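You operate a simulated robot arm through the tools that you are given. There is no shell and no other tool. Be economical: measure what you need, move in short steps, check, and stop when the job is done.

Carry out the task below with a simulated robot arm. There is one attempt and no reset: what you move stays moved.

TASK
Take the tail three and leave it on top of the brown rag carton.
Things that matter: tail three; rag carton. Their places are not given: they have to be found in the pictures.

It is judged by the outcome, as a careful person would: the job done as asked, and still so three seconds after it is handed in. It fails if anything else is knocked over, pushed out of place, dropped, spilled or broken.

THE ROBOT
A 7-joint arm with a two-finger parallel gripper, fixed in place. Base frame: the origin is at the foot of the arm, x ahead of it, y to its left, z up; the work surface is at about z = 0. Lengths are in m, angles in rad, forces in N, time in s.
With the tool pointing down near the work surface it reaches from about 0.24 to 0.62 m from the base axis. Its first joint turns from -1.152 to 1.152 rad. Payload 2.6 kg.
Tool frame: the origin (TCP) lies between the finger pads and is the grasp point; the fingertips stand 0.03 m ahead of it; z points along the fingers, y is the line along which they close. The gripper opens to 0.094 m. The fingers are 0.028 m wide and 0.01 m thick; the gripper's body (0.05 by 0.096 m) begins 0.055 m behind the TCP.
Orientation is told as [roll, pitch, yaw] about the base's x, y, z axes, in that order, counted from this pose: with the fingers straight down and closing along the base's y, the tool's x points along the base's -x, its y along +y and its z along -z.

THE INTERFACE
- The arm moves only by the tool arm_command. Its argument "rows" is a list that holds one entry, the list of rows, each a list of 7 numbers: the shift along the base's x, y, z in m, then the turn, a rotation vector about the base's x, y, z in rad, then the opening in per cent of the stroke, from 0 (shut) to 100 (fully open). In form: [[[tx, ty, tz, rx, ry, rz, fingers], ...]]. A call has 1 to 12 rows; each row shifts and turns the commanded pose from where the row before left it. A row lasts 0.2 s, in which the tool goes at most 0.05 m and 0.15 rad; a call with a longer step from one row to the next is refused whole, and so is a gripper value outside its range. A pose out of reach is approached as far as the arm can. The call stops where the force on the tool passes 40 N (or 10 N more than at its start, if that is more) or the arm is blocked; 0.2 s more then pass. The fingers move at their own pace (about 0.072 m/s each) and stop on an object; they squeeze with about 35 N. The grip force told is the motor's: it shows also when the fingers shut on nothing. Time passes only in rows, and 0.2 s behind the last, so rows that do not move let the fingers close. It gives the time, the measured TCP pose, the force on the tool (base axes), the opening and the grip force at its end, in the units of the frame above (readings bear some noise), and new pictures: "pictures" is both (left out), scene, wrist or none.
- Cameras (640 x 400 px; columns grow to the right, rows downward): "scene" is fixed at [0.0293, 0.4256, 0.5699]; the picture's right is [-0.84, -0.54, 0.00], its down [-0.27, 0.42, -0.87] and it looks along [0.47, -0.73, -0.50] (base axes); focal length 309 px, centre (320, 200). "wrist" rides on the gripper at [-0.037, 0, -0.058] in the tool frame; the picture's right is [0.00, -1.00, 0.00], its down [0.97, 0.00, -0.24] and it looks along [0.24, 0.00, 0.97] (tool axes); focal length 218 px, centre (320, 200).
- point_at(camera, pixels): for up to 12 pixels [column, row] of the newest picture of that camera ("zoom" is the newest enlarged one), the place [x, y, z] in the base frame of the surface seen there, good to about 0.002 m. No time passes.
- enlarge(camera, box): a new picture of the part [left, top, right, bottom] of that camera's present view, enlarged. No time passes.
- close_job(): hands the job in; it is judged then, once.

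Work in short steps. Measure before you move; look again where a grasp or a placing could have gone wrong, and mend it. You have 60 turns and 120 pictures in all, the two below and enlarged ones among them. Open the gripper and draw the arm clear of the work before you hand the job in, unless the task says otherwise; then end with one line.

The tools are called after ">>>" as a command line: name --argument value ..., lists and objects as JSON in quotes. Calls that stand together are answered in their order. arm_command: Moves the arm, as the interface text tells. Its arguments: {"type":"object","properties":{"rows":{"type":"array","items":{"type":"array","items":{"type":"array","items":{"type":"number"}}}},"pictures":{"type":"string","enum":["both","scene","wrist","none"]}},"required":["rows"]} The other tools are called the same way: point_at (camera, pixels) gives the place of the surface under pixels of a picture; enlarge (camera, box) takes an enlarged picture of a part of a camera's view; close_job () hands the job in.

At the start:

```text
clock: 0.0
ee_pos: [0.2848, -0.3171, 0.33]
tcp_rot: [0.0, -0.002, 0.0]
ft_force: [-0.8, 0.5, -0.2]
width: 0.0941
gripper_force: 0.1
```

scene: 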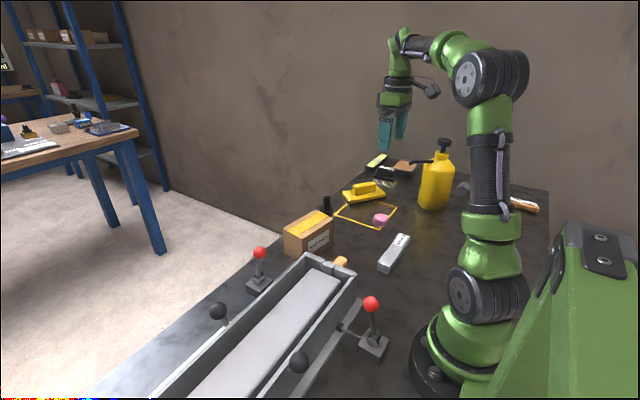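
wrist: 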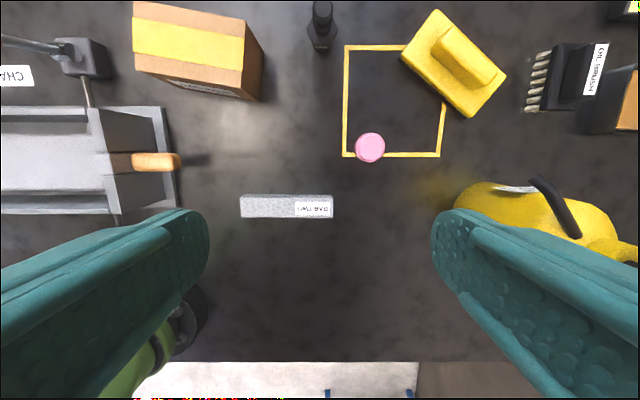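

The wrist view shows a labelled bar (285,207), a carton (195,50), a tail in a channel (150,162) and other things. I enlarge to read the labels.

>>> enlarge --camera "scene" --box '[240, 140, 440, 280]'

>>> enlarge --camera "wrist" --box '[0, 0, 340, 220]'

>>> enlarge --camera "wrist" --box '[300, 0, 640, 220]'

>>> enlarge --camera "scene" --box '[140, 220, 420, 400]'

```text
2.86 times, centred on (340, 210) of scene
```

zoom: 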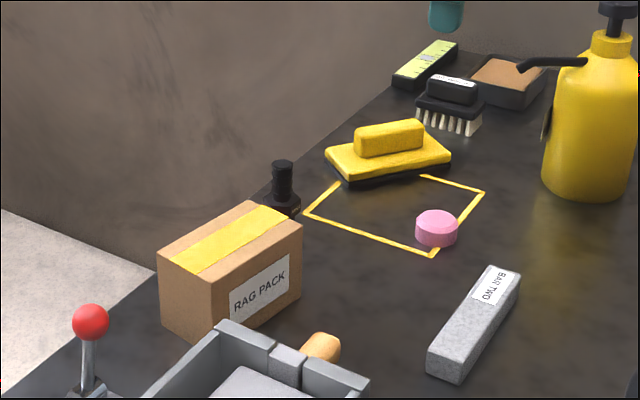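

```text
1.82 times, centred on (170, 110) of wrist
```

zoom: 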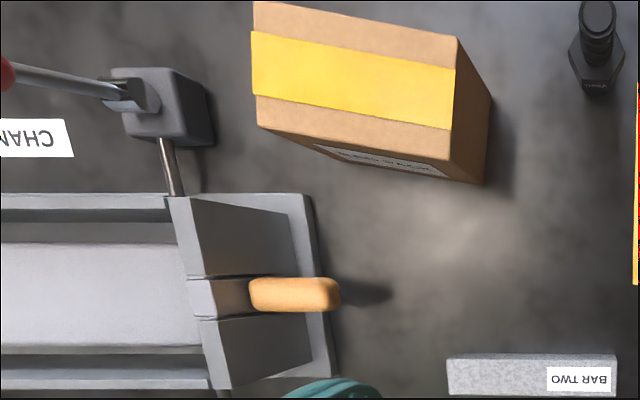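

```text
1.82 times, centred on (470, 110) of wrist
```

zoom: 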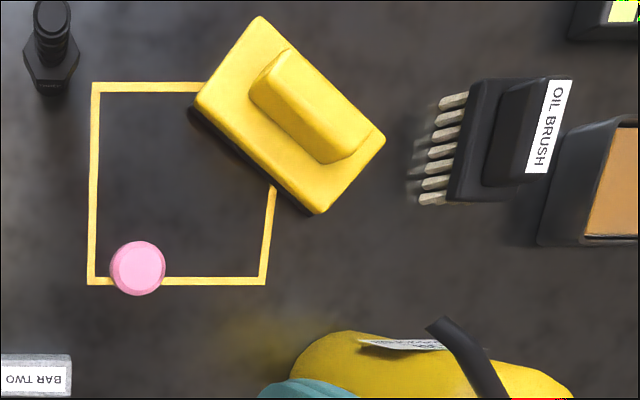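

```text
2.22 times, centred on (280, 310) of scene
```

zoom: 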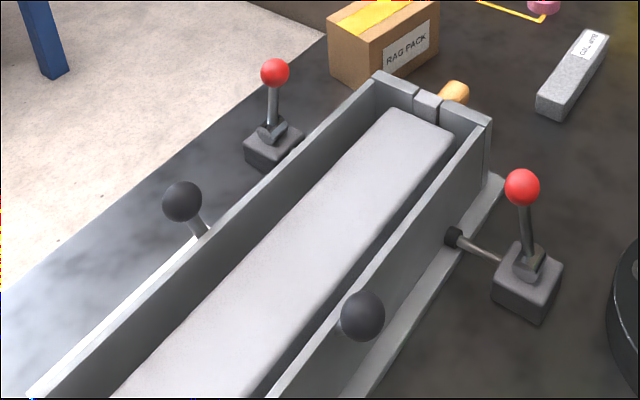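

No "three" label seen yet. I measure the main objects and then move high over to the left to read the fixture's label.

>>> point_at --camera "wrist" --pixels '[[285, 205], [165, 162], [190, 45], [50, 160], [15, 77], [140, 140], [85, 55], [110, 160], [140, 12], [240, 85], [135, 45], [320, 30]]'

>>> point_at --camera "scene" --pixels '[[260, 252], [371, 303], [340, 262], [218, 311], [299, 362], [310, 290], [200, 390], [330, 270], [310, 258], [374, 345], [345, 275], [300, 345]]'

>>> arm_command --rows '[[[0.02, 0.045, 0.01, 0, 0, 0, 100], [0.02, 0.045, 0.01, 0, 0, 0, 100], [0.02, 0.045, 0.01, 0, 0, 0, 100], [0.02, 0.045, 0.01, 0, 0, 0, 100], [0.0, 0.045, 0.01, 0, 0, 0, 100], [0.0, 0.045, 0.0, 0, 0, 0, 100], [0.0, 0.045, 0.0, 0, 0, 0, 100], [0.0, 0.045, 0.0, 0, 0, 0, 100]]]'

```text
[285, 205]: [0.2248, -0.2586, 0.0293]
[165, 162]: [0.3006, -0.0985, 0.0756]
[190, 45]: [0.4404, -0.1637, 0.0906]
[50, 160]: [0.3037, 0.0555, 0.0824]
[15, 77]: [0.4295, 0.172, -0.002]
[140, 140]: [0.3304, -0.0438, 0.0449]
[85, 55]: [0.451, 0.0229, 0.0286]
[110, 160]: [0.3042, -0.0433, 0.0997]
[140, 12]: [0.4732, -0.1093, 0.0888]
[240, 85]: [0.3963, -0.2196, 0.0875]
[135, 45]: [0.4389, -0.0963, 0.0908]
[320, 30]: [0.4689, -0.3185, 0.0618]
```

```text
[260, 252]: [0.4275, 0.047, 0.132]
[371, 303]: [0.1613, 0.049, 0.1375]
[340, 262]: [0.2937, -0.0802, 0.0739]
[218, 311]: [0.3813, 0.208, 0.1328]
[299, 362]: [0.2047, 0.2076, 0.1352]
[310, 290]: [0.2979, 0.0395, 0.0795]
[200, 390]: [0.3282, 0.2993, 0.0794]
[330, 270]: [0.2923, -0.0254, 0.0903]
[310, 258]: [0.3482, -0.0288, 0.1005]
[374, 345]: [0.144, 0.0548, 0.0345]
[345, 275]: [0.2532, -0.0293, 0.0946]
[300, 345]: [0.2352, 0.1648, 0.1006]
```

```text
refused: row 1 steps farther than a row can; nothing moved
```

>>> arm_command --rows '[[[0.01, 0.04, 0.01, 0, 0, 0, 100], [0.01, 0.04, 0.01, 0, 0, 0, 100], [0.01, 0.04, 0.01, 0, 0, 0, 100], [0.01, 0.04, 0.01, 0, 0, 0, 100], [0.0, 0.045, 0.01, 0, 0, 0, 100], [0.0, 0.045, 0.0, 0, 0, 0, 100], [0.0, 0.045, 0.0, 0, 0, 0, 100], [0.0, 0.045, 0.0, 0, 0, 0, 100]]]'

```text
clock: 1.8
ee_pos: [0.3244, 0.0232, 0.3802]
tcp_rot: [0.001, 0.001, -0.001]
ft_force: [-0.1, -0.1, -0.3]
width: 0.0938
gripper_force: 0.0
```

scene: 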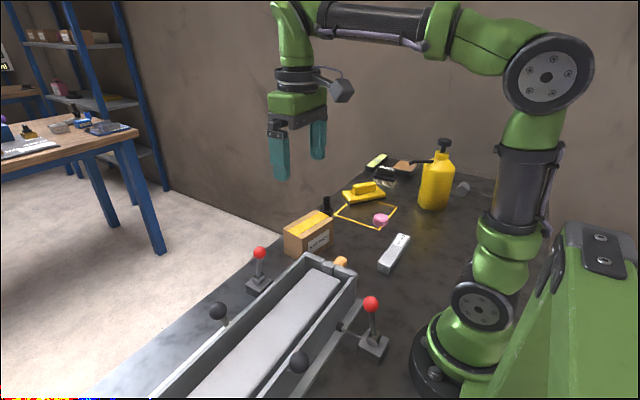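
wrist: 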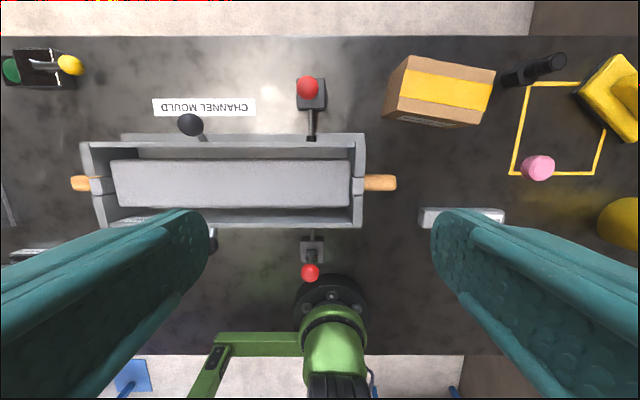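

More labels at the left (column 10-150, rows 215-255). I move further left to read them.

>>> arm_command --rows '[[[0.0, 0.045, 0.0, 0, 0, 0, 100], [0.0, 0.045, 0.0, 0, 0, 0, 100], [0.0, 0.045, 0.0, 0, 0, 0, 100], [0.0, 0.045, 0.0, 0, 0, 0, 100], [0.0, 0.045, 0.0, 0, 0, 0, 100], [-0.02, 0.04, 0, 0, 0, 0, 100], [-0.02, 0.04, 0, 0, 0, 0, 100]]]'

```text
clock: 3.4
ee_pos: [0.2848, 0.3289, 0.3808]
tcp_rot: [-0.001, 0.001, -0.002]
ft_force: [-0.3, 0.0, 0.3]
width: 0.0937
gripper_force: 0.0
```

scene: 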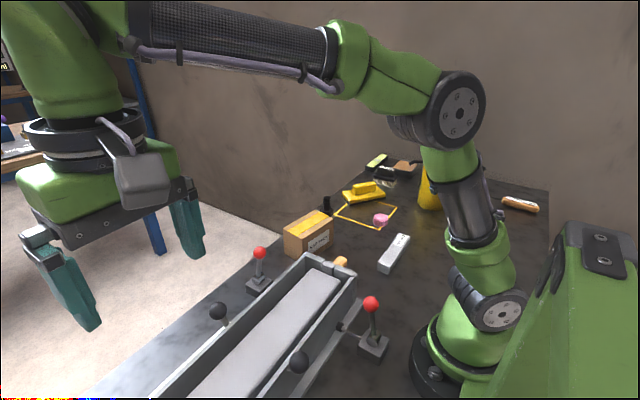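
wrist: 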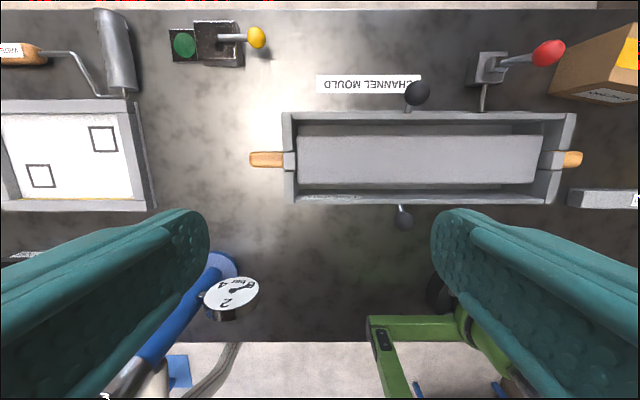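

>>> enlarge --camera "wrist" --box '[0, 0, 280, 280]'

>>> enlarge --camera "wrist" --box '[230, 60, 640, 240]'

>>> point_at --camera "wrist" --pixels '[[262, 159], [290, 159], [300, 160], [540, 160], [552, 160], [575, 159], [293, 130], [292, 190], [420, 160], [415, 93], [405, 215], [485, 80]]'

```text
1.43 times, centred on (140, 140) of wrist
```

zoom: 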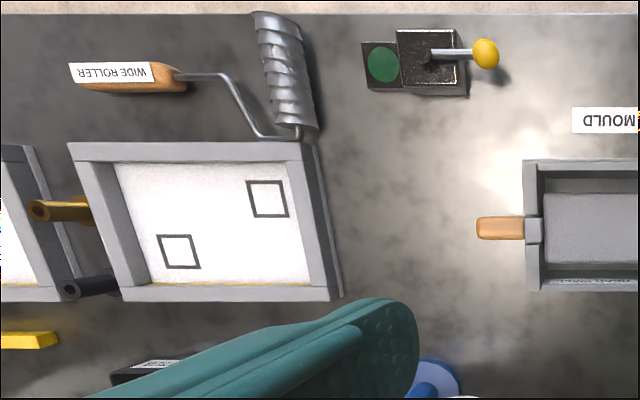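

```text
1.56 times, centred on (435, 150) of wrist
```

zoom: 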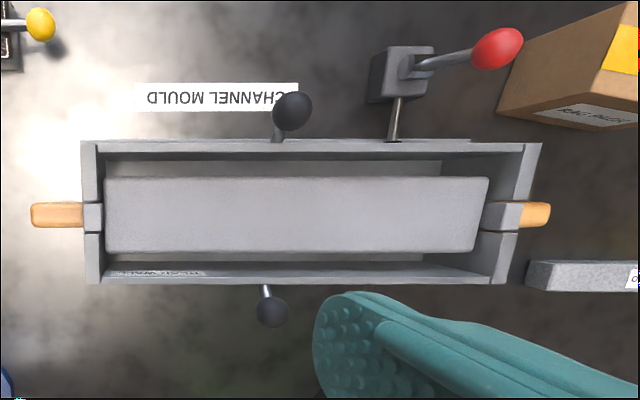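

```text
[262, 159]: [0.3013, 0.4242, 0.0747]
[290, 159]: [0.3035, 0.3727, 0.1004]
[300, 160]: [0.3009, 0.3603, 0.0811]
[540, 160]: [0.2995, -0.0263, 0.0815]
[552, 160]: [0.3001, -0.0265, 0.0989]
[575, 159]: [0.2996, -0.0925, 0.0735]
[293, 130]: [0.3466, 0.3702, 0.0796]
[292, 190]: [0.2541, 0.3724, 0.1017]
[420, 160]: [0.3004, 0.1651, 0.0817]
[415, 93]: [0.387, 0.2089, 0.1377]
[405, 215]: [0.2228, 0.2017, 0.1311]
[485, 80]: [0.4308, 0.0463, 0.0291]
```

>>> enlarge --camera "scene" --box '[350, 140, 560, 270]'

>>> arm_command --rows '[[[-0.02, 0.04, 0.01, 0, 0, 0, 100], [-0.01, 0.04, 0.01, 0, 0, 0, 100], [0.0, 0.04, 0.01, 0, 0, 0, 100], [0.0, 0.04, 0.01, 0, 0, 0, 100]]]' --pictures "wrist"

```text
3.05 times, centred on (455, 205) of scene
```

zoom: 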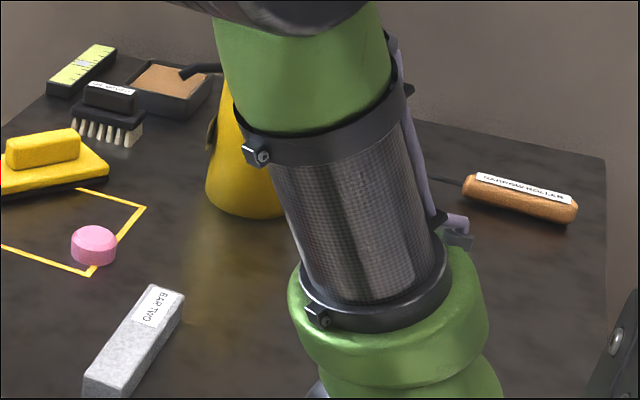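

```text
clock: 4.4
ee_pos: [0.2396, 0.4325, 0.3918]
tcp_rot: [0.002, 0.0, -0.001]
ft_force: [0.1, 0.2, 0.2]
width: 0.094
gripper_force: 0.0
out of reach, approached as far as the arm can: row 3, 4
```

wrist: 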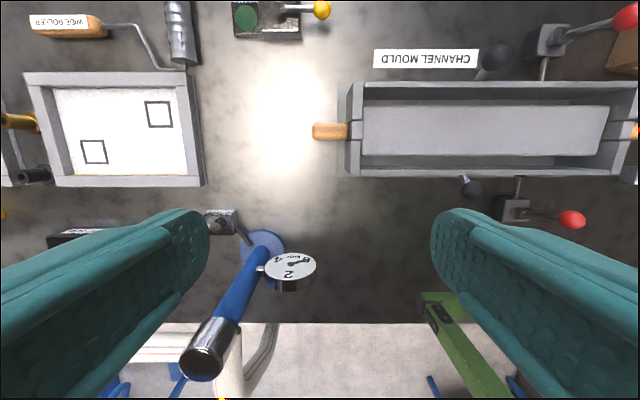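

>>> enlarge --camera "wrist" --box '[300, 60, 640, 240]'

>>> arm_command --rows '[[[0, -0.02, 0, 0.14, 0, 0, 100], [0, -0.02, 0, 0.14, 0, 0, 100], [0, -0.02, 0, 0.14, 0, 0, 100], [0, -0.02, 0, 0.14, 0, 0, 100]]]' --pictures "wrist"

```text
1.88 times, centred on (470, 150) of wrist
```

zoom: 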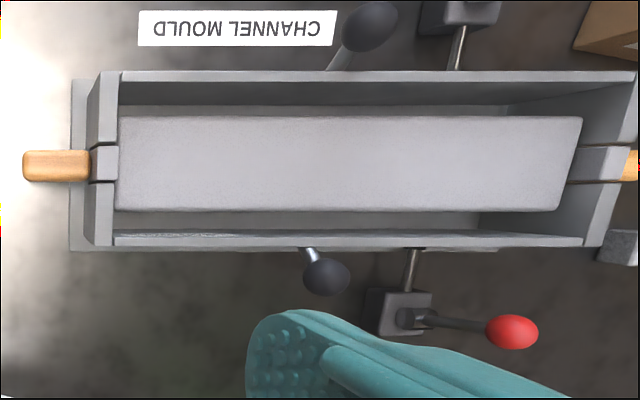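

```text
clock: 5.4
ee_pos: [0.2463, 0.353, 0.3928]
tcp_rot: [0.484, 0.001, 0.005]
ft_force: [-0.5, -0.4, -1.0]
width: 0.0939
gripper_force: 0.0
out of reach, approached as far as the arm can: row 1
```

wrist: 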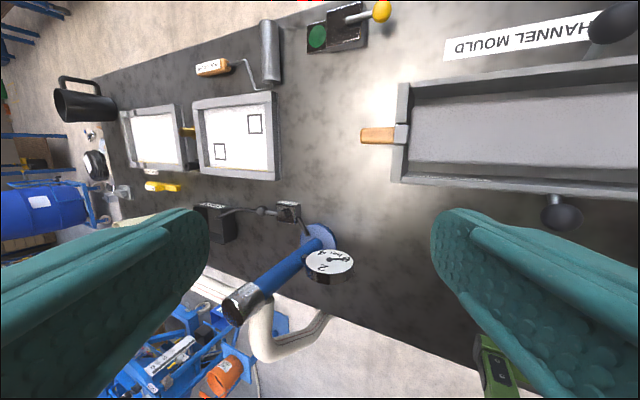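

>>> enlarge --camera "wrist" --box '[40, 40, 300, 250]'

>>> enlarge --camera "wrist" --box '[340, 60, 640, 240]'

```text
1.90 times, centred on (170, 145) of wrist
```

zoom: 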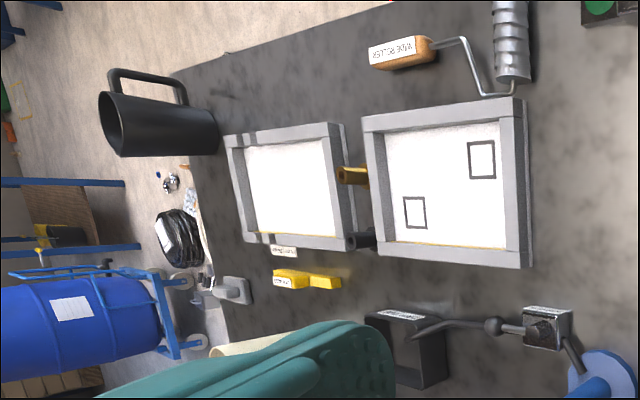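

```text
2.13 times, centred on (490, 150) of wrist
```

zoom: 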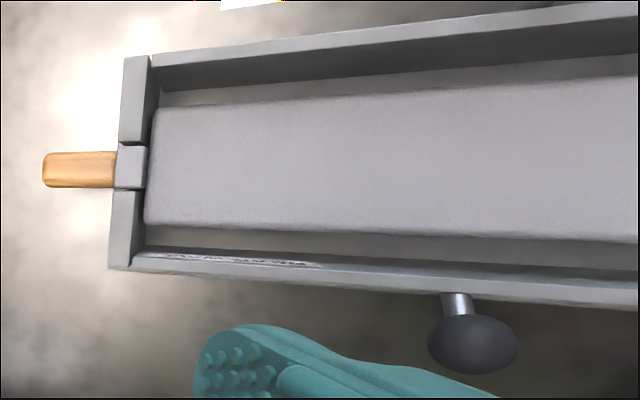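

There is a label on the mould's near wall, seen edge on. I move to the far side and tilt to look at it.

>>> point_at --camera "wrist" --pixels '[[160, 187], [215, 222], [375, 136]]'

>>> arm_command --rows '[[[0.03, -0.03, 0, -0.14, 0, 0, 100], [0.03, -0.03, 0, -0.14, 0, 0, 100], [0.03, -0.03, 0, -0.14, 0, 0, 100], [0.03, -0.03, 0, -0.14, 0, 0, 100], [0.03, -0.01, 0, 0, 0.14, 0, 100], [0.03, 0, 0, 0, 0.14, 0, 100], [0.03, 0, 0, 0, 0.14, 0, 100]]]' --pictures "wrist"

```text
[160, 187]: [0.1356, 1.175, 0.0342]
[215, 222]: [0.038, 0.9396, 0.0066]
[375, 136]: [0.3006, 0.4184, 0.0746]
```

```text
clock: 7.0
ee_pos: [0.3873, 0.2277, 0.3925]
tcp_rot: [-0.074, 0.098, 0.004]
ft_force: [0.5, 0.4, -0.5]
width: 0.0938
gripper_force: 0.1
out of reach, approached as far as the arm can: row 5, 6, 7
```

wrist: 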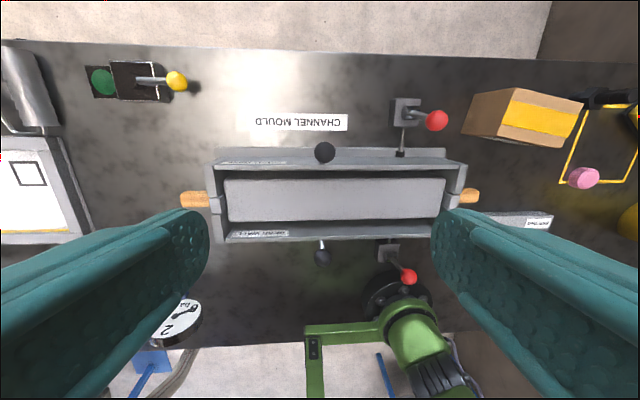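

>>> enlarge --camera "wrist" --box '[200, 140, 340, 250]'

>>> enlarge --camera "wrist" --box '[160, 100, 500, 260]'

```text
3.64 times, centred on (270, 195) of wrist
```

zoom: 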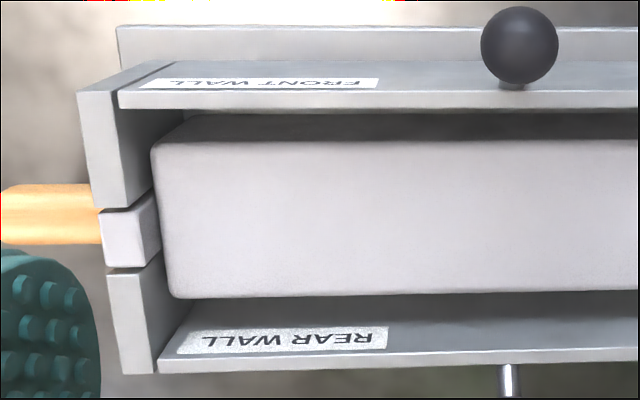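

```text
1.88 times, centred on (330, 180) of wrist
```

zoom: 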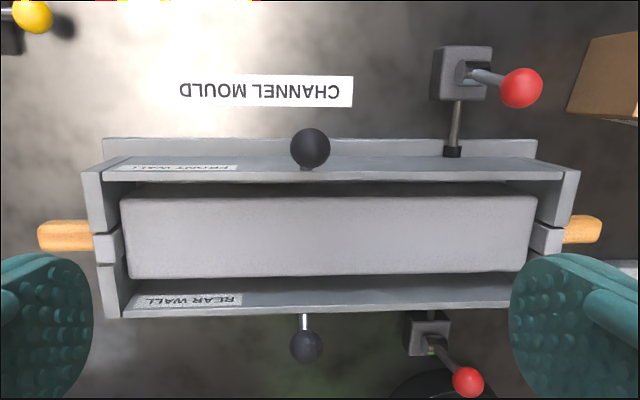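

Walls are labelled FRONT WALL/REAR WALL. The black piece near the carton had small text, so I move back to the right to inspect it and the far corner.

>>> arm_command --rows '[[[-0.01, -0.048, 0, 0.05, -0.05, 0, 100], [-0.01, -0.048, 0, 0, -0.1, 0, 100], [-0.01, -0.048, 0, 0, -0.1, 0, 100], [0, -0.048, 0, 0, -0.1, 0, 100], [0, -0.048, 0, 0, -0.07, 0, 100], [0, -0.048, 0, 0, 0, 0, 100], [0, -0.048, 0, 0, 0, 0, 100], [0, -0.048, 0, 0, 0, 0, 100], [0, -0.048, 0, 0, 0, 0, 100], [0, -0.048, 0, 0, 0, 0, 100], [0, -0.048, 0, 0, 0, 0, 100]]]' --pictures "both"

```text
clock: 9.4
ee_pos: [0.3578, -0.302, 0.3937]
tcp_rot: [-0.03, -0.321, 0.01]
ft_force: [-0.2, 0.5, 0.2]
width: 0.0942
gripper_force: 0.0
```

scene: 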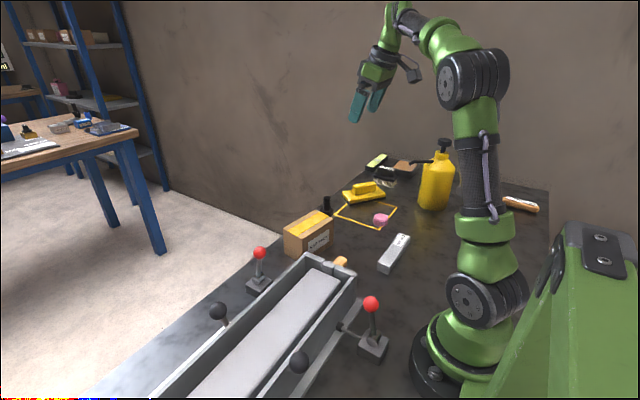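
wrist: 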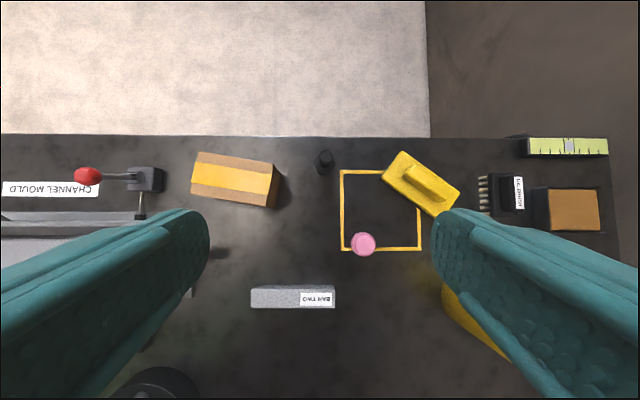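

>>> enlarge --camera "wrist" --box '[290, 130, 400, 210]'

>>> enlarge --camera "wrist" --box '[440, 120, 640, 250]'

>>> enlarge --camera "scene" --box '[290, 180, 420, 290]'

```text
5.00 times, centred on (345, 170) of wrist
```

zoom: 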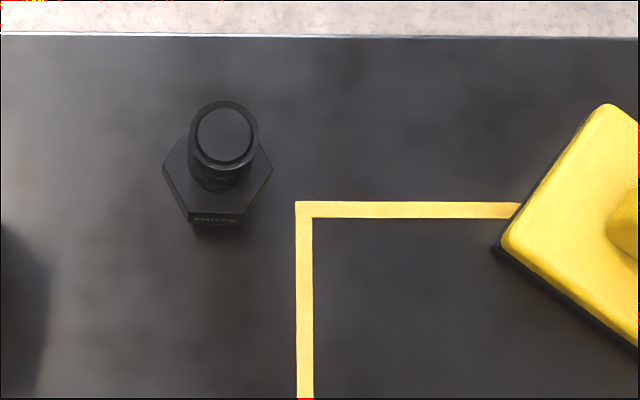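

```text
3.08 times, centred on (540, 185) of wrist
```

zoom: 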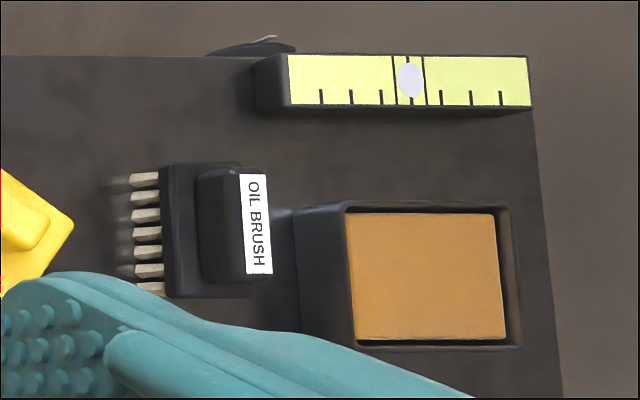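

```text
3.64 times, centred on (355, 235) of scene
```

zoom: 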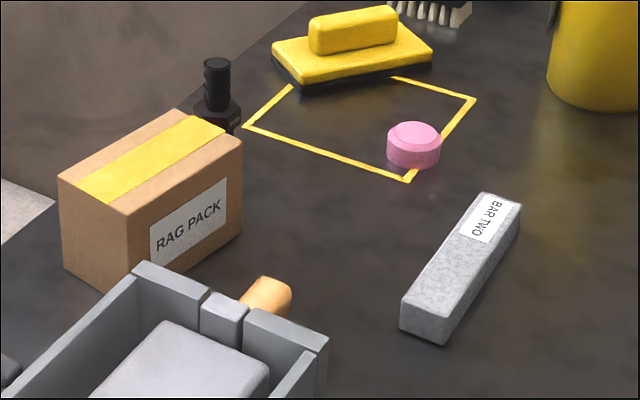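

The black hex piece (325,162) has text on its -x face; I go nearer and zoom.

>>> arm_command --rows '[[[-0.02, -0.005, -0.04, 0, -0.1, 0, 100], [-0.02, -0.005, -0.04, 0, -0.1, 0, 100], [-0.02, -0.005, -0.04, 0, -0.1, 0, 100], [-0.02, -0.005, -0.02, 0, -0.1, 0, 100]]]' --pictures "wrist"

>>> enlarge --camera "wrist" --box '[280, 50, 400, 150]'

```text
clock: 10.4
ee_pos: [0.2791, -0.3212, 0.2523]
tcp_rot: [-0.036, -0.725, 0.012]
ft_force: [0.4, 0.1, 0.1]
width: 0.0943
gripper_force: 0.1
```

wrist: 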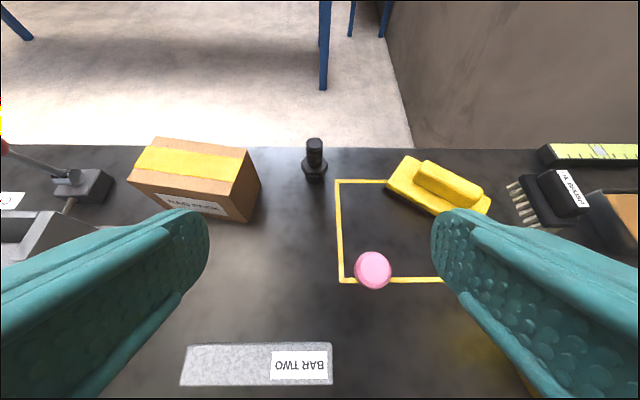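

```text
4.00 times, centred on (340, 100) of wrist
```

zoom: 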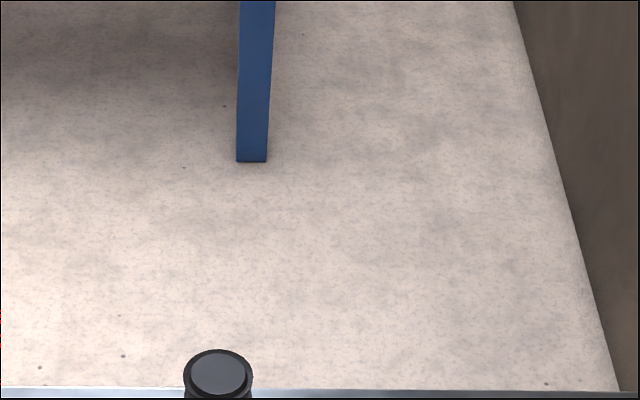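

>>> enlarge --camera "wrist" --box '[290, 135, 340, 190]'

>>> enlarge --camera "wrist" --box '[340, 240, 410, 300]'

```text
7.27 times, centred on (315, 162) of wrist
```

zoom: 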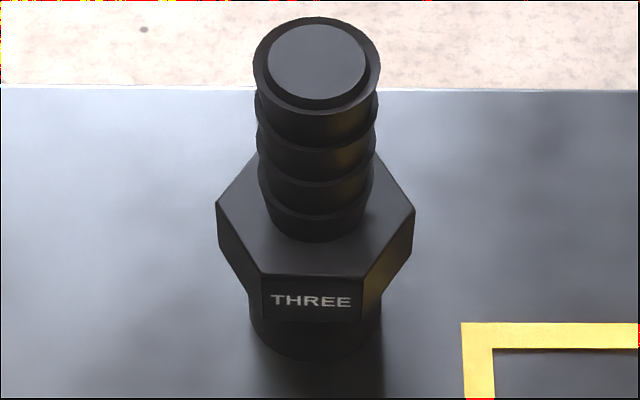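

```text
6.67 times, centred on (375, 270) of wrist
```

zoom: 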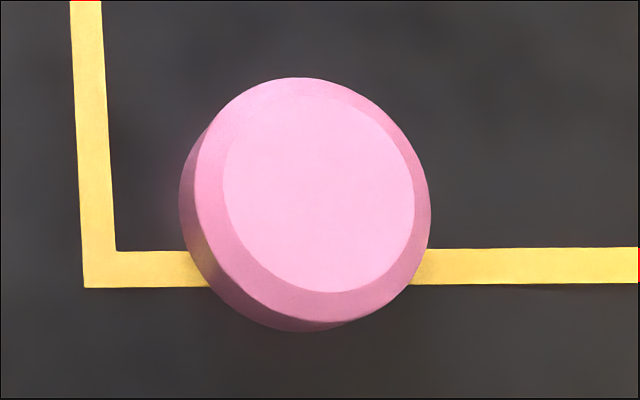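

It is a hose tail marked THREE. I measure its geometry and the carton top.

>>> point_at --camera "wrist" --pixels '[[314.5, 144], [303, 164.8], [326.3, 164.8], [307.5, 172], [320.5, 172], [313.8, 176.3], [314.3, 181.8], [314.3, 162], [195, 158], [135, 180], [238, 183], [245, 152]]'

>>> point_at --camera "scene" --pixels '[[286, 235], [303, 251], [332, 228], [316, 212], [309, 231], [326, 198], [327, 206], [318, 243]]'

```text
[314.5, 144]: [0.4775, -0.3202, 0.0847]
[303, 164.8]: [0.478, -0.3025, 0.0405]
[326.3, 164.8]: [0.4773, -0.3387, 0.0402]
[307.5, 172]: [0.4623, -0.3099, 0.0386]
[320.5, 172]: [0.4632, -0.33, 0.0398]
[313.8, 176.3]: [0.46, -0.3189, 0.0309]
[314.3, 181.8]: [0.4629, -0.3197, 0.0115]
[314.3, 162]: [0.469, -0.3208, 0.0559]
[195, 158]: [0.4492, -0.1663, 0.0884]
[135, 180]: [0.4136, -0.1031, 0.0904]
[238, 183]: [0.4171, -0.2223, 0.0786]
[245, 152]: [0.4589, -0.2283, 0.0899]
```

```text
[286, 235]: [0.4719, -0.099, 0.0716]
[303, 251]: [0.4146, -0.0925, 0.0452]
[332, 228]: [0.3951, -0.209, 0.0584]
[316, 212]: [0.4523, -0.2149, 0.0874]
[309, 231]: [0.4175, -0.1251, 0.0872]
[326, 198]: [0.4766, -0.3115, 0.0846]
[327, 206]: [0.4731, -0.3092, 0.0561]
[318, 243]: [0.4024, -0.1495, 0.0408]
```

Hose tail axis ≈ (0.478,-0.320), barb Ø≈0.022, hex top z 0.04, top z 0.085; carton top z≈0.09, centre ≈ (0.437,-0.163). I straighten the tool and hover over the tail with the fingers partly open.

>>> arm_command --rows '[[[0.02, 0, 0, 0, 0.12, 0, 70], [0.03, 0, 0, 0, 0.12, 0, 70], [0.03, 0, 0, 0, 0.12, 0, 70], [0.03, 0, 0, 0, 0.12, 0, 70], [0.03, 0, 0, 0, 0.12, 0, 70], [0.03, 0, 0, 0, 0.125, 0, 70], [0.03, 0.001, -0.02, 0.036, 0, -0.012, 70]]]'

>>> point_at --camera "wrist" --pixels '[[320, 200]]'

```text
clock: 12.0
ee_pos: [0.4785, -0.3202, 0.2308]
tcp_rot: [0.011, 0.004, -0.005]
ft_force: [0.2, -0.9, 1.2]
width: 0.0659
gripper_force: 0.0
```

scene: 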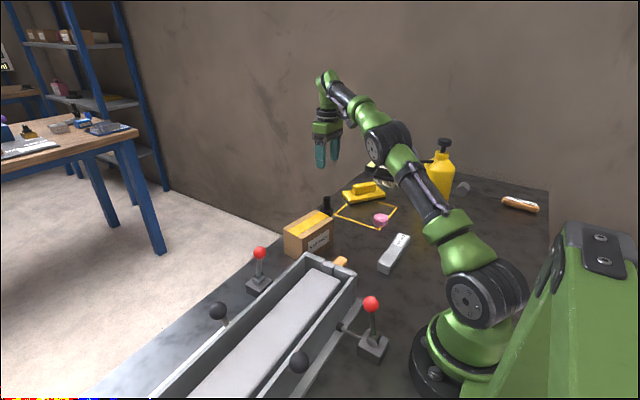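
wrist: 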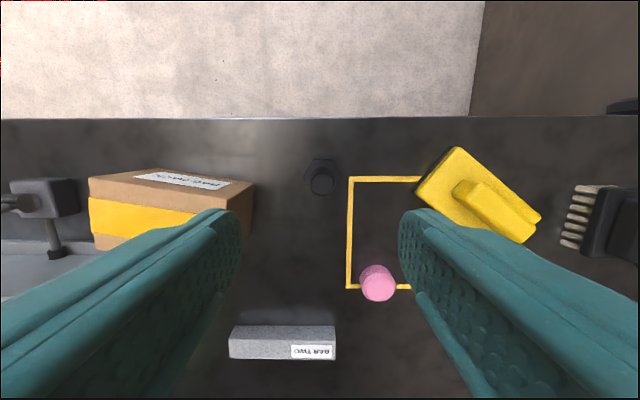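

```text
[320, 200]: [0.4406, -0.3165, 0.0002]
```

>>> point_at --camera "wrist" --pixels '[[322, 182], [313, 181], [331, 181], [322, 173], [322, 191], [92, 201], [225, 214], [95, 243], [420, 187], [330, 163], [309, 168], [150, 220]]'

>>> enlarge --camera "wrist" --box '[290, 150, 350, 205]'

```text
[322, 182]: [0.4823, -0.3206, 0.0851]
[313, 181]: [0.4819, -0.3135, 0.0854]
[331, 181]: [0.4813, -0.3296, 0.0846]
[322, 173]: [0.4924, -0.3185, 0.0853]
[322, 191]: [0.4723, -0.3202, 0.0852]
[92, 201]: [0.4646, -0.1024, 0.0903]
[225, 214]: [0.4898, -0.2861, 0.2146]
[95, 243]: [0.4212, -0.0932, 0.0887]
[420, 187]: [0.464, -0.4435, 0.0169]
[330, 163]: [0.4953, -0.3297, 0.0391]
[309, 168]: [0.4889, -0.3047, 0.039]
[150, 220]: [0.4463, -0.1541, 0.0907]
```

```text
7.27 times, centred on (320, 178) of wrist
```

zoom: 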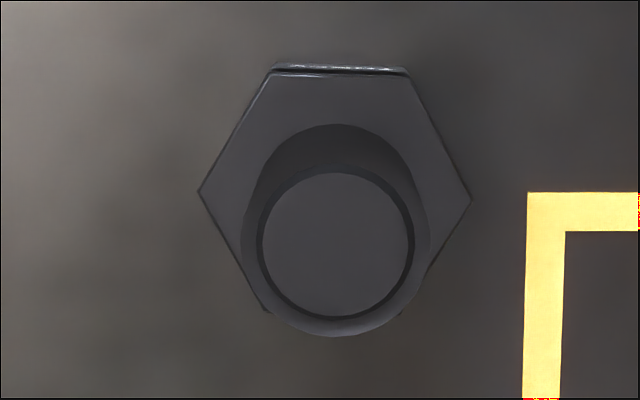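

The fingers straddle the tail; top centre ≈ (0.480,-0.321). I descend to TCP z≈0.079, fingertips just above the hex.

>>> arm_command --rows '[[[0.001, 0, -0.04, -0.008, 0, 0.004, 70], [0, 0, -0.04, 0, 0, 0, 70], [0, 0, -0.04, 0, 0, 0, 70], [0, 0, -0.031, 0, 0, 0, 70], [0, 0, 0, 0, 0, 0, 70]]]'

```text
clock: 13.2
ee_pos: [0.4793, -0.3202, 0.0809]
tcp_rot: [0.002, 0.003, -0.002]
ft_force: [1.0, 0.5, 0.3]
width: 0.0661
gripper_force: 0.0
```

scene: 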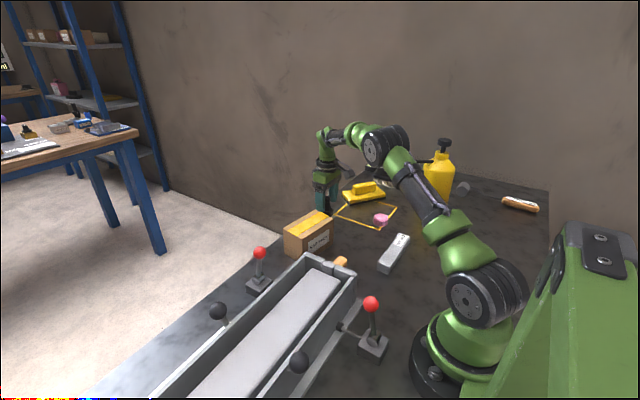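
wrist: 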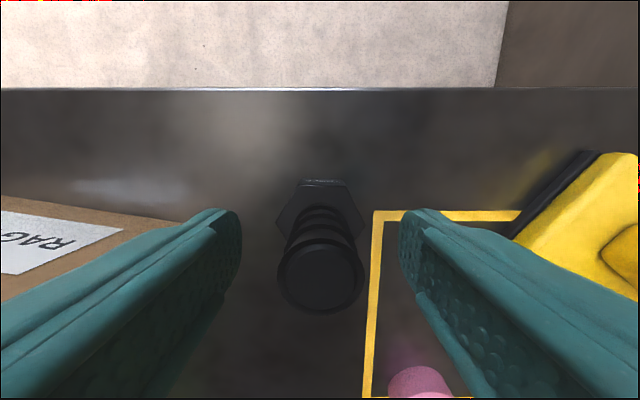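

Aligned (TCP 0.081, tail centred at column 321). I close the fingers.

>>> arm_command --rows '[[[0, 0, -0.001, 0, 0, 0, 10], [0, 0, 0, 0, 0, 0, 0], [0, 0, 0, 0, 0, 0, 0], [0, 0, 0, 0, 0, 0, 0]]]' --pictures "wrist"

```text
clock: 14.2
ee_pos: [0.4794, -0.3197, 0.0797]
tcp_rot: [0.002, 0.001, -0.001]
ft_force: [-0.5, 1.0, -0.5]
width: 0.0239
gripper_force: 35.1
```

wrist: 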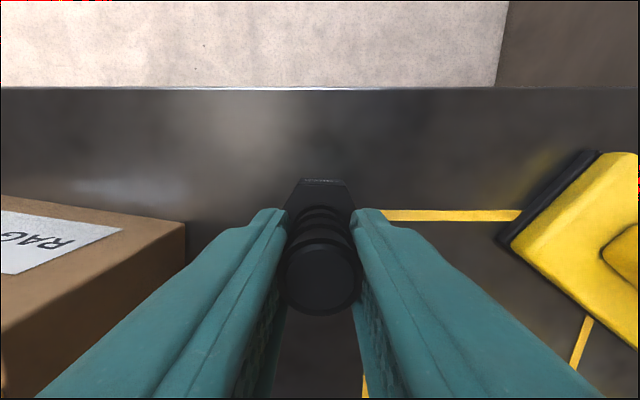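

The grip holds at width 0.024. I lift by 0.12.

>>> arm_command --rows '[[[0, 0, 0.02, 0, 0, 0, 0], [0, 0, 0.03, 0, 0, 0, 0], [0, 0, 0.035, 0, 0, 0, 0], [0, 0, 0.035, 0, 0, 0, 0], [0, 0, 0.0, 0, 0, 0, 0]]]'

>>> enlarge --camera "scene" --box '[270, 130, 400, 270]'

```text
clock: 15.4
ee_pos: [0.4801, -0.3194, 0.2003]
tcp_rot: [0.002, 0.003, 0.0]
ft_force: [0.3, 0.4, -1.5]
width: 0.0239
gripper_force: 34.8
```

scene: 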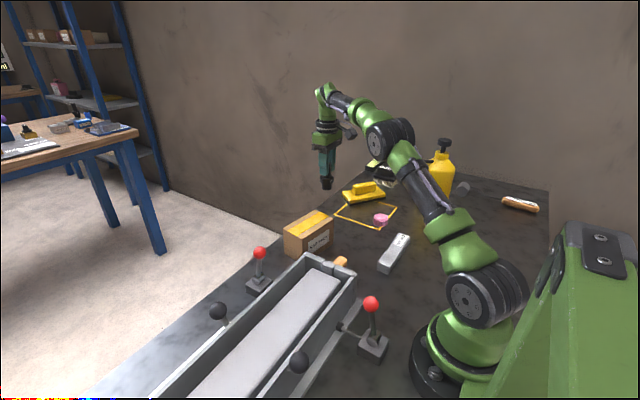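
wrist: 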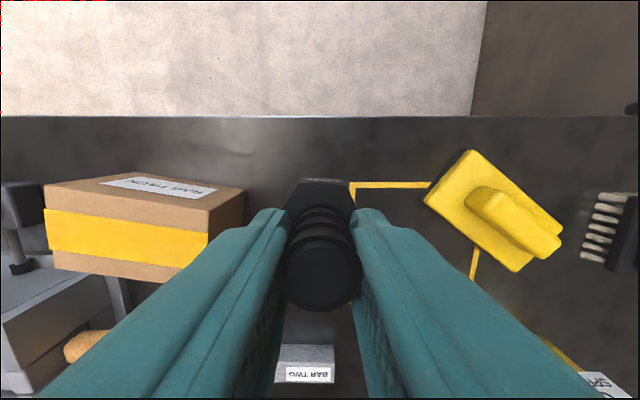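

```text
2.86 times, centred on (335, 200) of scene
```

zoom: 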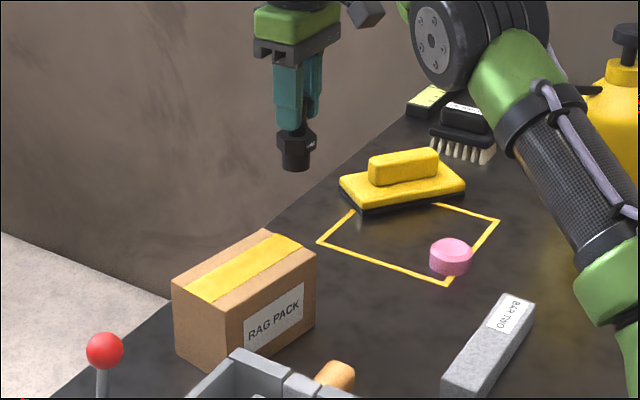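

The tail is held upright. I fix the carton's top corners from the wrist view (47,210), (50,265), (208,235), (205,212).

>>> point_at --camera "wrist" --pixels '[[48, 206], [205, 232], [55, 268], [125, 240], [60, 188], [200, 208], [50, 212], [185, 265], [120, 272], [130, 212]]'

>>> point_at --camera "zoom" --pixels '[[264, 232], [313, 254], [178, 283], [232, 312], [245, 268]]'

```text
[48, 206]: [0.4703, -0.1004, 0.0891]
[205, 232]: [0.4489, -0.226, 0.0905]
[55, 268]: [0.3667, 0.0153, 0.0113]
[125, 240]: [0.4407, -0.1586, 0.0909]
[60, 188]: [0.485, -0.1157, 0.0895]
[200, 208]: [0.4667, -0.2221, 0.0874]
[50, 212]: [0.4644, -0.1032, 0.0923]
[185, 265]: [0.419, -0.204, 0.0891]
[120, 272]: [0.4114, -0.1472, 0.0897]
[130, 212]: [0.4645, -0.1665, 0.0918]
```

```text
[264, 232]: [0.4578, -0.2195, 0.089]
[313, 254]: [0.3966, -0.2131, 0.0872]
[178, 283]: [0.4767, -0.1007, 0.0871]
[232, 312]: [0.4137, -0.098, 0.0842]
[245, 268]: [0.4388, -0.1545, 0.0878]
```

Carton top centre ≈ (0.437,-0.158), z 0.09. I carry the tail over it with 30 mm clearance.

>>> arm_command --rows '[[[-0.005, 0.02, 0, 0, 0, 0, 0], [-0.01, 0.035, 0, 0, 0, 0, 0], [-0.01, 0.035, 0, 0, 0, 0, 0], [-0.01, 0.035, 0, 0, 0, 0, 0], [-0.005, 0.025, 0, 0, 0, 0, 0], [-0.003, 0.011, 0, 0, 0, 0, 0], [0, 0, -0.02, 0, 0, 0, 0], [0, 0, 0, 0, 0, 0, 0]]]'

>>> enlarge --camera "scene" --box '[250, 160, 380, 270]'

```text
clock: 17.2
ee_pos: [0.4362, -0.1581, 0.18]
tcp_rot: [0.002, 0.0, 0.0]
ft_force: [-0.2, -0.5, -1.2]
width: 0.0238
gripper_force: 35.5
```

scene: 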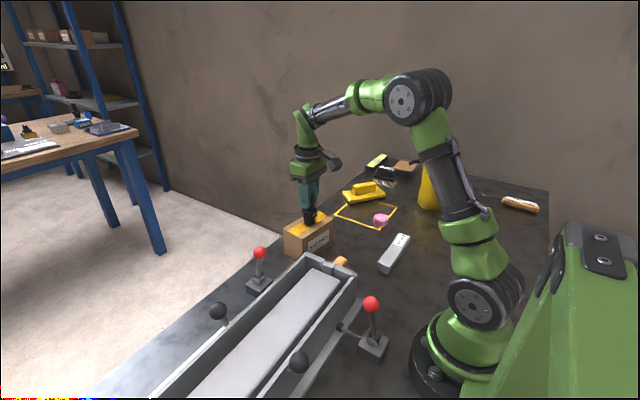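
wrist: 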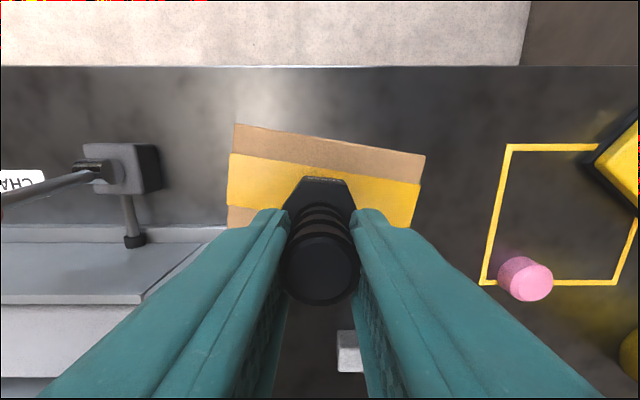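

```text
3.64 times, centred on (315, 215) of scene
```

zoom: 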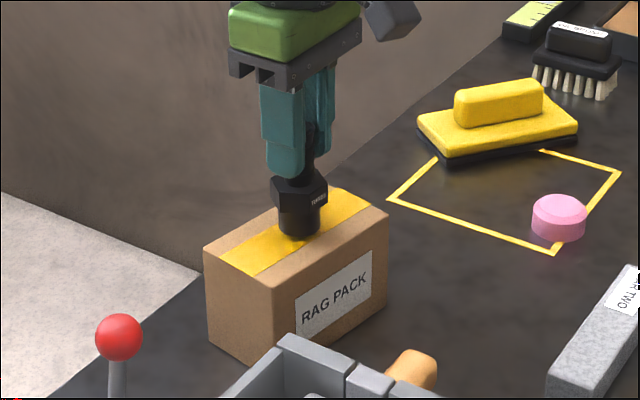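

The tail is over the middle of the carton with about 10 mm to go. I lower slowly, watching the force.

>>> arm_command --rows '[[[0, 0, -0.004, 0, 0, 0, 0], [0, 0, -0.003, 0, 0, 0, 0], [0, 0, -0.002, 0, 0, 0, 0], [0, 0, 0, 0, 0, 0, 0]]]' --pictures "none"

```text
clock: 18.2
ee_pos: [0.4369, -0.1588, 0.1733]
tcp_rot: [0.001, -0.001, 0.003]
ft_force: [-4.3, 1.8, 21.3]
width: 0.0236
gripper_force: 35.6
```

Contact (21 N up). I ease up 2 mm and check.

>>> arm_command --rows '[[[0, 0, 0.0015, 0, 0, 0, 0], [0, 0, 0, 0, 0, 0, 0]]]' --pictures "scene"

>>> enlarge --camera "scene" --box '[270, 190, 360, 260]'

```text
clock: 18.8
ee_pos: [0.4366, -0.1591, 0.1726]
tcp_rot: [0.001, 0.001, 0.003]
ft_force: [4.0, 0.3, 7.6]
width: 0.024
gripper_force: 34.9
```

scene: 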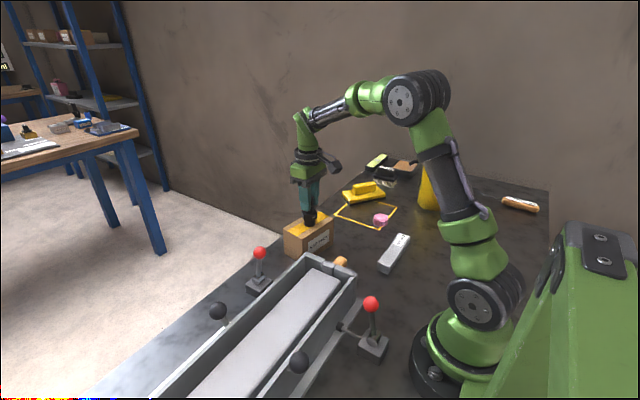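

```text
5.71 times, centred on (315, 225) of scene
```

zoom: 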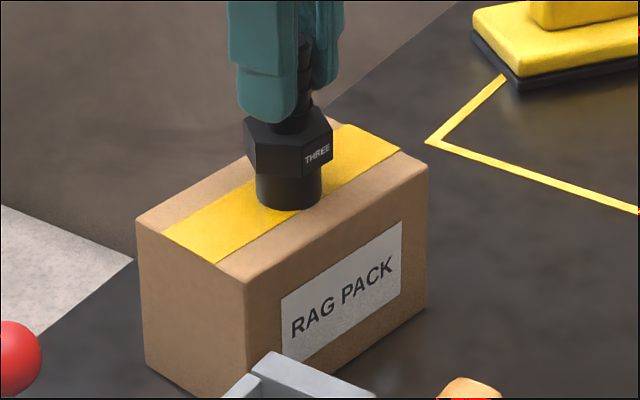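

The tail stands upright on the carton under light load. I open the fingers in place.

>>> arm_command --rows '[[[0, 0, 0, 0, 0, 0, 35], [0, 0, 0, 0, 0, 0, 60], [0, 0, 0, 0, 0, 0, 70], [0, 0, 0, 0, 0, 0, 70]]]'

```text
clock: 19.8
ee_pos: [0.436, -0.1577, 0.1738]
tcp_rot: [0.002, 0.002, 0.0]
ft_force: [0.6, 0.7, 0.5]
width: 0.0657
gripper_force: 0.0
```

scene: 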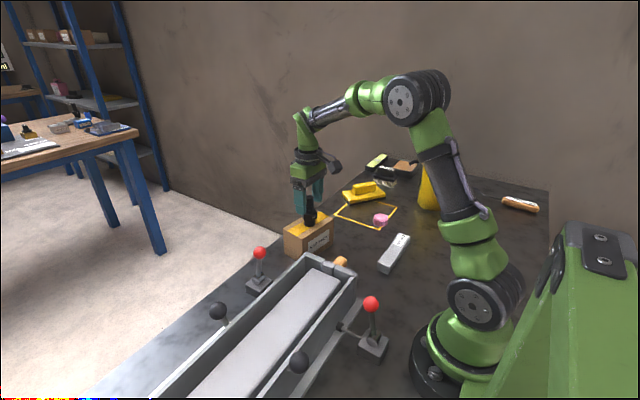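
wrist: 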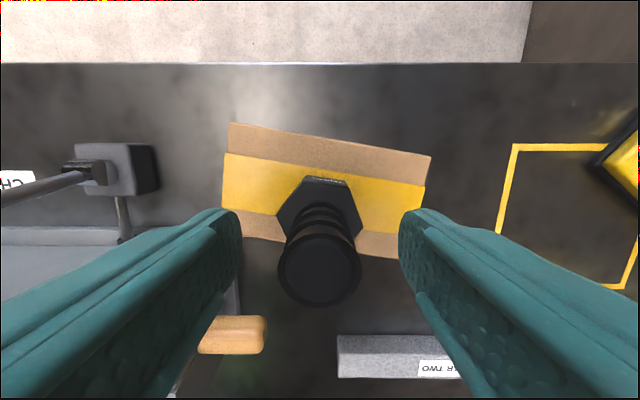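

The tail stands free; I rise straight up and then back away.

>>> arm_command --rows '[[[0, 0, 0.02, 0, 0, 0, 70], [0, 0, 0.04, 0, 0, 0, 70], [0, 0, 0.045, 0, 0, 0, 70], [0, 0, 0.045, 0, 0, 0, 70], [-0.03, -0.03, 0.01, 0, 0, 0, 100], [-0.03, -0.035, 0, 0, 0, 0, 100], [-0.03, -0.035, 0, 0, 0, 0, 100], [0, 0, 0, 0, 0, 0, 100]]]'

>>> enlarge --camera "scene" --box '[260, 170, 400, 270]'

```text
clock: 21.6
ee_pos: [0.3453, -0.2579, 0.3326]
tcp_rot: [0.003, 0.002, 0.0]
ft_force: [0.1, -0.3, 0.4]
width: 0.0941
gripper_force: 0.1
```

scene: 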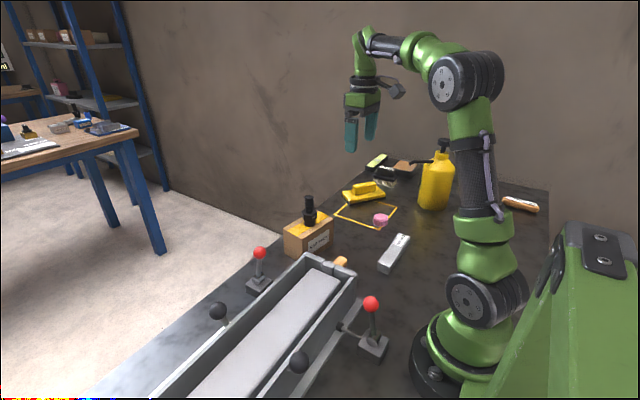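
wrist: 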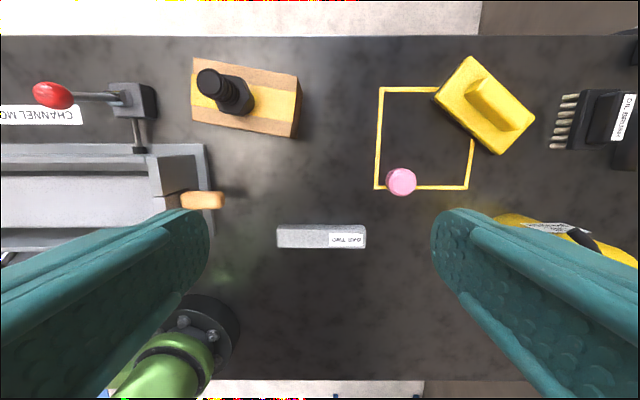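

```text
4.00 times, centred on (330, 220) of scene
```

zoom: 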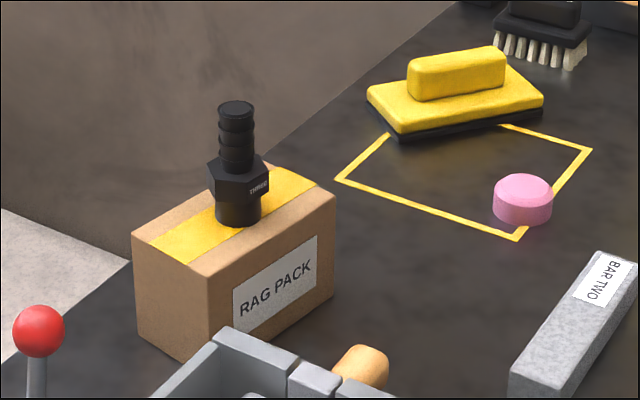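

The tail marked THREE stands upright on the rag carton, nothing else has moved, and the arm is clear. I hand the job in.

>>> close_job

```text
The job is handed in.
```

The hose tail marked THREE is standing upright on top of the brown rag carton; nothing else was disturbed, and the arm is open and clear.
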